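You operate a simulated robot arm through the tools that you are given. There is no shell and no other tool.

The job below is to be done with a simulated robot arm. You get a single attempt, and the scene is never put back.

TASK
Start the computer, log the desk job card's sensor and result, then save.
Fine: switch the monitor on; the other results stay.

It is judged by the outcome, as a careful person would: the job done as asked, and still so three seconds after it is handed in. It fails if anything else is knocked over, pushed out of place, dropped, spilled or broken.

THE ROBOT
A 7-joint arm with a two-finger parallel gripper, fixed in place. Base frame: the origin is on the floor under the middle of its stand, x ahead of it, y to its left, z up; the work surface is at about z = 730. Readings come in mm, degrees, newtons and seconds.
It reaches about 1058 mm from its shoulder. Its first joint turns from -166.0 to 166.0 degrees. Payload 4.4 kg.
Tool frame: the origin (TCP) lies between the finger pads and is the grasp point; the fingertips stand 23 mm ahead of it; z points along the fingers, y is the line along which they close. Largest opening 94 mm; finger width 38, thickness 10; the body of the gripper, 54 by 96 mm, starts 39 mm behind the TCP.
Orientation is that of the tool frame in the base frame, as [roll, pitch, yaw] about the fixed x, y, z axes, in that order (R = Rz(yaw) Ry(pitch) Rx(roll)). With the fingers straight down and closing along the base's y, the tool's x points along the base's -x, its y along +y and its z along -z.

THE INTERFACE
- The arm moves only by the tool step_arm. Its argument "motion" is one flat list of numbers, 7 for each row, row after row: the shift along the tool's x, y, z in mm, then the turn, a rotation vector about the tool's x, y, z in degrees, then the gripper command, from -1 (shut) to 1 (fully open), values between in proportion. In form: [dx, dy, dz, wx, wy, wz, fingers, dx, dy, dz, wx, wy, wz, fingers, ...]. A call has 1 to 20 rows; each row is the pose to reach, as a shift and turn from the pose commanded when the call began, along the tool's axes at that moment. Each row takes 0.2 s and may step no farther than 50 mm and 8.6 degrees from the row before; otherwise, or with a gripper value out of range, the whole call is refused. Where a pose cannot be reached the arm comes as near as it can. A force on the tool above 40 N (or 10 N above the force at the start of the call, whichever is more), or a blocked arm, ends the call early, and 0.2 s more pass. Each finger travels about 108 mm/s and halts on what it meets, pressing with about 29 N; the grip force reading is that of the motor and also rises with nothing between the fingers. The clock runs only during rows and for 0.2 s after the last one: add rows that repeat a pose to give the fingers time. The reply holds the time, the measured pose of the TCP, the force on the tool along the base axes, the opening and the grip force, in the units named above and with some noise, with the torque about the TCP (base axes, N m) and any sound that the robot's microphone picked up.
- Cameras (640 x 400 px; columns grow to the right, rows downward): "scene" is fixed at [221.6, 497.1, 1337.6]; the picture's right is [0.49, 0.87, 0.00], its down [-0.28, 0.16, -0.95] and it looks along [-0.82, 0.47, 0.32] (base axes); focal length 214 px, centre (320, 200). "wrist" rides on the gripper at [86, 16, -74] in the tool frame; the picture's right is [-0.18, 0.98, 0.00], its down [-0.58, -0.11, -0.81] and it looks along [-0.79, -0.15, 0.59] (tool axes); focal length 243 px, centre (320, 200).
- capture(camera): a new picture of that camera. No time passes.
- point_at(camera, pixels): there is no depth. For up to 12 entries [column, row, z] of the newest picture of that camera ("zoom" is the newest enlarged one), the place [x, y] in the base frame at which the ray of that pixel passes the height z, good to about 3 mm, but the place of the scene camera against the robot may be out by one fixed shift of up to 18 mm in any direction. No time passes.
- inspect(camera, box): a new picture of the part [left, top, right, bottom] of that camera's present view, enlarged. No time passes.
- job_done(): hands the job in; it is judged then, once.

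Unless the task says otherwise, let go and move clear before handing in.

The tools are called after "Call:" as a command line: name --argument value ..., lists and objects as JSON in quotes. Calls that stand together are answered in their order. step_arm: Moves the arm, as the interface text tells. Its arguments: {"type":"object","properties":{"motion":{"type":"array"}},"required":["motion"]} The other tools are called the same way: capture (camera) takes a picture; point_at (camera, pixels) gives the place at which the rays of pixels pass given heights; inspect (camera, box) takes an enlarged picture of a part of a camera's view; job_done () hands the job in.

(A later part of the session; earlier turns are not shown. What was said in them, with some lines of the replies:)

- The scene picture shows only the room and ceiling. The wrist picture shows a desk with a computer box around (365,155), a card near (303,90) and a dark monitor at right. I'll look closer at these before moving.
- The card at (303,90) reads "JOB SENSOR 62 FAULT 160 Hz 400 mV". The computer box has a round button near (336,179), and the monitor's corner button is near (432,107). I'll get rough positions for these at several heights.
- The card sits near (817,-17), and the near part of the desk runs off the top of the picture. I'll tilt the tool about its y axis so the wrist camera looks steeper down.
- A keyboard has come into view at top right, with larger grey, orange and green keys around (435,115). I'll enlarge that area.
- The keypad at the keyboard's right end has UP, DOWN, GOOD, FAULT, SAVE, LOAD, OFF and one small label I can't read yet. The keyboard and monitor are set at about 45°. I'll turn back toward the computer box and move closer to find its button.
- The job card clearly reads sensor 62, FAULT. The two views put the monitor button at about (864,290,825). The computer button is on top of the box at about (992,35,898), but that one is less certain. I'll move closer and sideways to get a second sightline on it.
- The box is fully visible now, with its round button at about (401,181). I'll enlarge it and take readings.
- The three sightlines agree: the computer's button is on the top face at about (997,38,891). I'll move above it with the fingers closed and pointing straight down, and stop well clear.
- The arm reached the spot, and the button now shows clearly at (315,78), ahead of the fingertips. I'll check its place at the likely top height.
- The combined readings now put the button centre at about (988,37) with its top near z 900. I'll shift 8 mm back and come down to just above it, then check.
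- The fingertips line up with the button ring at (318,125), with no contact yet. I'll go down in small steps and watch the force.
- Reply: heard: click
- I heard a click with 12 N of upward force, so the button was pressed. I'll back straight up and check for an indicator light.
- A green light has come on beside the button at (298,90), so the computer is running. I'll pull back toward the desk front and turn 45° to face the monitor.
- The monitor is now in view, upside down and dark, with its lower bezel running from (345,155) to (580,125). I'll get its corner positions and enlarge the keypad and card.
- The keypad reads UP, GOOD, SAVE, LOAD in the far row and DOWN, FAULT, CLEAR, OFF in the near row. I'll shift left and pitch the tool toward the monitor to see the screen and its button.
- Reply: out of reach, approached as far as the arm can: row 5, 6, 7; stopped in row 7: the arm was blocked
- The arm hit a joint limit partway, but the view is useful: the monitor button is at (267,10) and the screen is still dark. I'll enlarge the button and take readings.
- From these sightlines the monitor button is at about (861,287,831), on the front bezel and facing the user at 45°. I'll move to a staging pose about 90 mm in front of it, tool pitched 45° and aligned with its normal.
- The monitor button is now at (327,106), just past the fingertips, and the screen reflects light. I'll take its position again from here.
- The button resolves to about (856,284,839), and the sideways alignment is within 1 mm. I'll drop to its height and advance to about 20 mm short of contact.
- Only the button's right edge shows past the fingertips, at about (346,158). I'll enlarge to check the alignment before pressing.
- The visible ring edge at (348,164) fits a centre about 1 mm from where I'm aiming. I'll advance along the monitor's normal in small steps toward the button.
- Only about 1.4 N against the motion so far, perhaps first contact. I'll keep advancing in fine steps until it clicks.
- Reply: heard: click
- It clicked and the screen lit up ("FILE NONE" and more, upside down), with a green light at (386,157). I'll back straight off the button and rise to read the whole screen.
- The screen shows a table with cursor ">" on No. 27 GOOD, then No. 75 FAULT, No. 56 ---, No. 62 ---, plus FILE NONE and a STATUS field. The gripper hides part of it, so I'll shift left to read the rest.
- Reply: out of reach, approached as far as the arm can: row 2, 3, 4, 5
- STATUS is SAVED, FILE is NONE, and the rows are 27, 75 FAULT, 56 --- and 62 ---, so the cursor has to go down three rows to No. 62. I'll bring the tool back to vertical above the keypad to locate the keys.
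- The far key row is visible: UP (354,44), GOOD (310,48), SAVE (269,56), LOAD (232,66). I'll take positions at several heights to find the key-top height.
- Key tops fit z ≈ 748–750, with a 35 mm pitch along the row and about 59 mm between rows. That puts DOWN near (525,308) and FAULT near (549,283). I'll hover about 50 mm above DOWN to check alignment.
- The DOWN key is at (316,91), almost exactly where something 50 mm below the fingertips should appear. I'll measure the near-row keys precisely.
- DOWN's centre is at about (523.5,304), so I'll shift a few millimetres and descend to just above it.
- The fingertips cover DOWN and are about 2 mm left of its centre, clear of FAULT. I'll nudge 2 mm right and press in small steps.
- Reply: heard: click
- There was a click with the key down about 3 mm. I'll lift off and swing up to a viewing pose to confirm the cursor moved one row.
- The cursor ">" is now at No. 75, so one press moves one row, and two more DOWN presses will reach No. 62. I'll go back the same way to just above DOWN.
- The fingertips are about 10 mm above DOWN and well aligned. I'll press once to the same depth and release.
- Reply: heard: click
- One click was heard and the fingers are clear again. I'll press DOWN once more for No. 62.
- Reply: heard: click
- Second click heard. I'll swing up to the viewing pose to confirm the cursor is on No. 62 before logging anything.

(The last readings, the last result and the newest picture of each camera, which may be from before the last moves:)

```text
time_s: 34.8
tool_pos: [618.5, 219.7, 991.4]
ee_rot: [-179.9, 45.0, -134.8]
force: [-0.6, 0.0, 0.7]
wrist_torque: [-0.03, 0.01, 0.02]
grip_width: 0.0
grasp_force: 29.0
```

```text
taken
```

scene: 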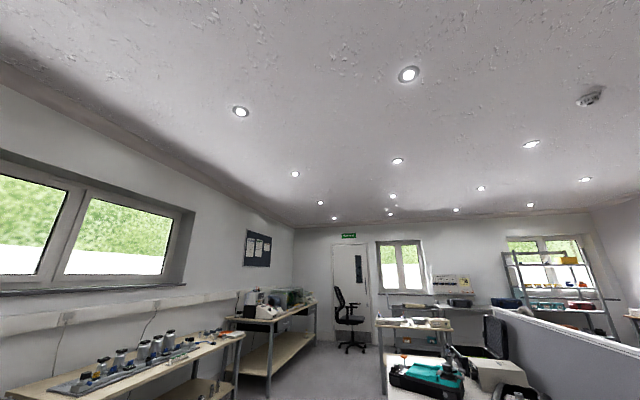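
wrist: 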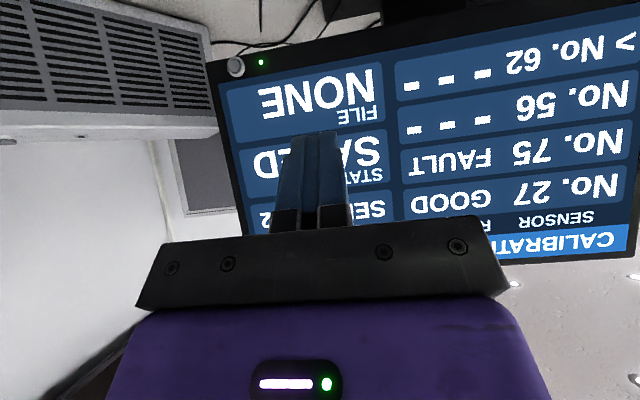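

The cursor is on "> No. 62". The next key is FAULT, one 35 mm pitch from DOWN, so I'll hover about 25 mm above it and check.

Call:
step_arm --motion '[16.3, 10, 16.3, 0, 7, 0, -1, 34.6, 25, 33.2, 0, 14, 0, -1, 56.6, 43, 53.7, 0, 21, 0, -1, 78.5, 62, 74.2, 0, 28, 0, -1, 100.4, 80, 94.7, 0, 35, 0, -1, 119.5, 93.5, 111, 0, 42, 0, -1, 140.7, 93.5, 132.2, 0, 45, 0, -1, 140.7, 93.5, 132.2, 0, 45, 0, -1]'

Call:
inspect --camera "wrist" --box '[220, 60, 420, 210]'

```text
time_s: 36.6
tool_pos: [548.6, 280.7, 796.7]
ee_rot: [-180.0, -0.1, -134.8]
force: [0.9, 0.1, 0.2]
wrist_torque: [0.01, 0.0, 0.0]
grip_width: 0.0
grasp_force: 28.8
```

```text
2.67 times, centred on (320, 135) of wrist
```

zoom: 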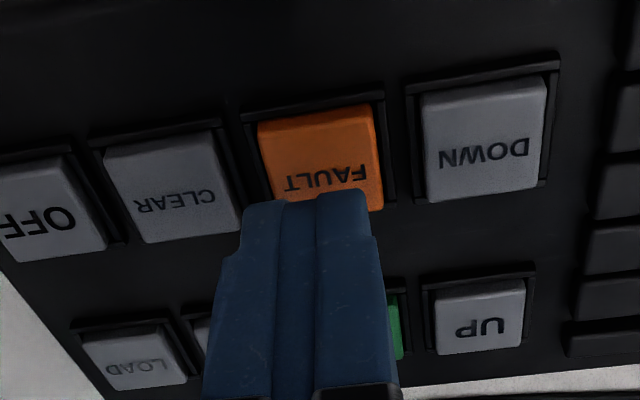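

FAULT is centred at column 320, directly under the fingertips. I'll press it once and release.

Call:
step_arm --motion '[0, 0, 12, 0, 0, 0, -1, 0, 0, 19, 0, 0, 0, -1, 0, 0, 23, 0, 0, 0, -1, 0, 0, 25.5, 0, 0, 0, -1, 0, 0, 25.5, 0, 0, 0, -1, 0, 0, 18, 0, 0, 0, -1, 0, 0, 5, 0, 0, 0, -1]'

```text
time_s: 38.2
tool_pos: [548.2, 281.8, 791.7]
ee_rot: [179.9, -0.3, -134.9]
force: [-0.5, 0.4, 0.6]
wrist_torque: [0.01, -0.03, 0.01]
grip_width: 0.0
grasp_force: 29.0
heard: click
```

A click was heard. I'll go back to the viewing pose and read the screen.

Call:
step_arm --motion '[0, 0, -35, 0, 0, 0, -1, -1, -15, -70, 0, -7, 0, -1, -2, -33, -100, 0, -14, 0, -1, -3, -50, -130, 0, -21, 0, -1, -4, -70, -155, 0, -28, 0, -1, -5, -85, -180, 0, -35, 0, -1, -6, -93.5, -198, 0, -42, 0, -1, -6, -93.5, -198, 0, -45, 0, -1, -6, -93.5, -198, 0, -45, 0, -1]'

Call:
capture --camera "wrist"

```text
time_s: 40.2
tool_pos: [617.9, 219.7, 989.7]
ee_rot: [-180.0, 45.0, -134.8]
force: [0.1, 0.3, -0.2]
wrist_torque: [-0.03, -0.04, 0.0]
grip_width: 0.2
grasp_force: 29.3
```

```text
taken
```

wrist: 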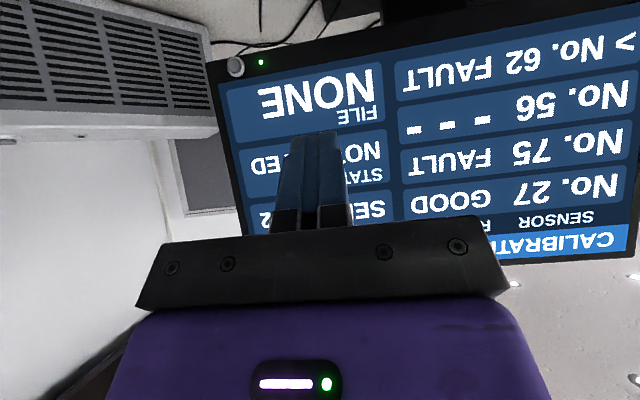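

No. 62 now shows FAULT, the other rows are unchanged and STATUS reads NOT SAVED. I'll go to SAVE, at about (613.5,297), and hover over it to check alignment.

Call:
step_arm --motion '[11.3, 9, 21.2, 0, 7, 0, -1, 24, 18, 43.8, 0, 14, 0, -1, 40.3, 28, 70, 0, 21, 0, -1, 56.6, 37, 96.2, 0, 28, 0, -1, 72.8, 46, 122.3, 0, 35, 0, -1, 83.4, 55, 147.1, 0, 42, 0, -1, 100.4, 59, 172.5, 0, 45, 0, -1, 100.4, 59, 172.5, 0, 45, 0, -1]'

Call:
inspect --camera "wrist" --box '[220, 60, 420, 210]'

```text
time_s: 42.0
tool_pos: [611.7, 297.5, 796.6]
ee_rot: [-179.9, -0.2, -134.8]
force: [0.3, -0.1, 0.3]
wrist_torque: [-0.01, 0.0, 0.0]
grip_width: 0.3
grasp_force: 29.7
```

```text
2.67 times, centred on (320, 135) of wrist
```

zoom: 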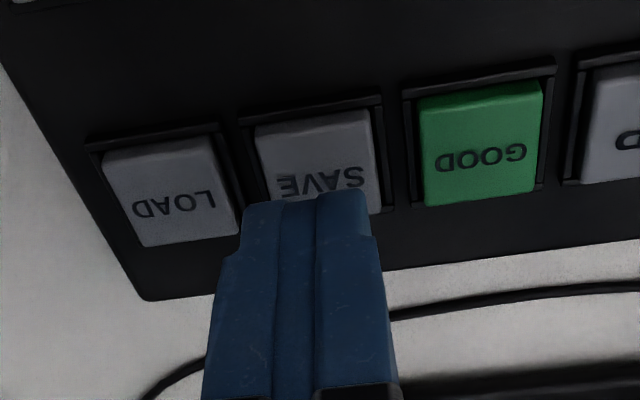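

SAVE is centred at column 320, just as FAULT was, with LOAD and GOOD clear on either side. I'll press it once and release.

Call:
step_arm --motion '[0, 0, 12, 0, 0, 0, -1, 0, 0, 19, 0, 0, 0, -1, 0, 0, 23, 0, 0, 0, -1, 0, 0, 25.5, 0, 0, 0, -1, 0, 0, 25.5, 0, 0, 0, -1, 0, 0, 18, 0, 0, 0, -1, 0, 0, 5, 0, 0, 0, -1]'

```text
time_s: 43.6
tool_pos: [614.8, 298.6, 792.4]
ee_rot: [180.0, -0.1, -134.7]
force: [0.1, 0.6, 0.2]
wrist_torque: [-0.03, 0.01, 0.0]
grip_width: 0.0
grasp_force: 29.2
heard: click
```

A click was heard. I'll return to the viewing pose to confirm the save.

Call:
step_arm --motion '[0, 0, -35, 0, 0, 0, -1, 12, -10, -70, 0, -7, 0, -1, 20, -20, -100, 0, -14, 0, -1, 28, -30, -130, 0, -21, 0, -1, 36, -42, -155, 0, -28, 0, -1, 44, -52, -180, 0, -35, 0, -1, 51, -59, -198, 0, -42, 0, -1, 51, -59, -198, 0, -45, 0, -1, 51, -59, -198, 0, -45, 0, -1]'

Call:
capture --camera "wrist"

```text
time_s: 45.6
tool_pos: [619.4, 218.8, 990.1]
ee_rot: [180.0, 45.0, -134.7]
force: [-1.0, 0.2, 0.6]
wrist_torque: [-0.02, 0.01, 0.01]
grip_width: 0.0
grasp_force: 29.6
```

```text
taken
```

wrist: 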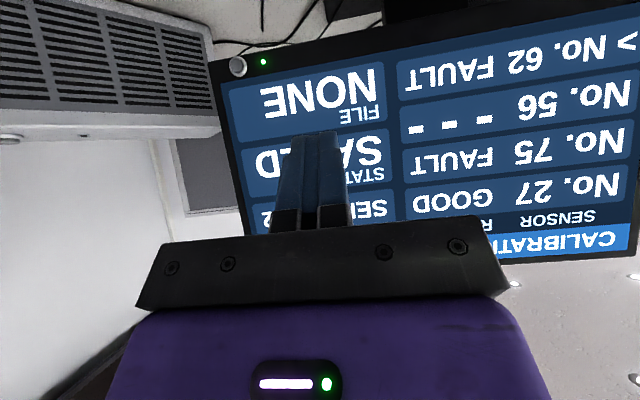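

STATUS begins "SA…D", no longer NOT SAVED, and No. 62 still reads FAULT. I'll shift sideways to read the parts the fingers hide.

Call:
step_arm --motion '[0, -30, -10, 0, 0, 0, -1, 0, -60, -20, 0, 0, 0, -1, 0, -90, -30, 0, 0, 0, -1, 0, -90, -30, 0, 0, 0, -1]'

Call:
capture --camera "wrist"

```text
time_s: 46.6
tool_pos: [667.0, 140.4, 1012.5]
ee_rot: [-180.0, 44.9, -134.7]
force: [-0.5, 0.5, 0.9]
wrist_torque: [-0.02, -0.01, 0.01]
grip_width: 0.2
grasp_force: 29.4
```

```text
taken
```

wrist: 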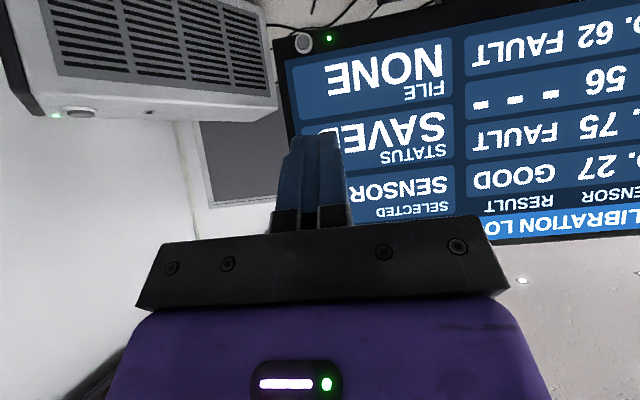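

The "CALIBRATION LOG" screen shows No. 62 FAULT with STATUS SAVED. 27 GOOD, 75 FAULT and 56 --- are unchanged, and both power lights are on. The arm is clear of everything, so I'll hand in.

Call:
job_done

```text
The job is handed in.
```

The computer is running, and the job card's entry, sensor No. 62 with result FAULT, is logged and saved. The last picture of the screen showed No. 62 FAULT with STATUS reading SAVED.

- **Monitor:** I switched it on, as you allowed. Both power lights are green.
- **Other results:** these are unchanged: No. 27 GOOD, No. 75 FAULT and No. 56 still blank.
- **FILE field:** it read NONE throughout. I did not press LOAD, CLEAR or OFF.
- **Rest of the desk:** the arm touched only the two power buttons and the DOWN, FAULT and SAVE keys. I ended clear of the desk but took no final picture of the whole of it.
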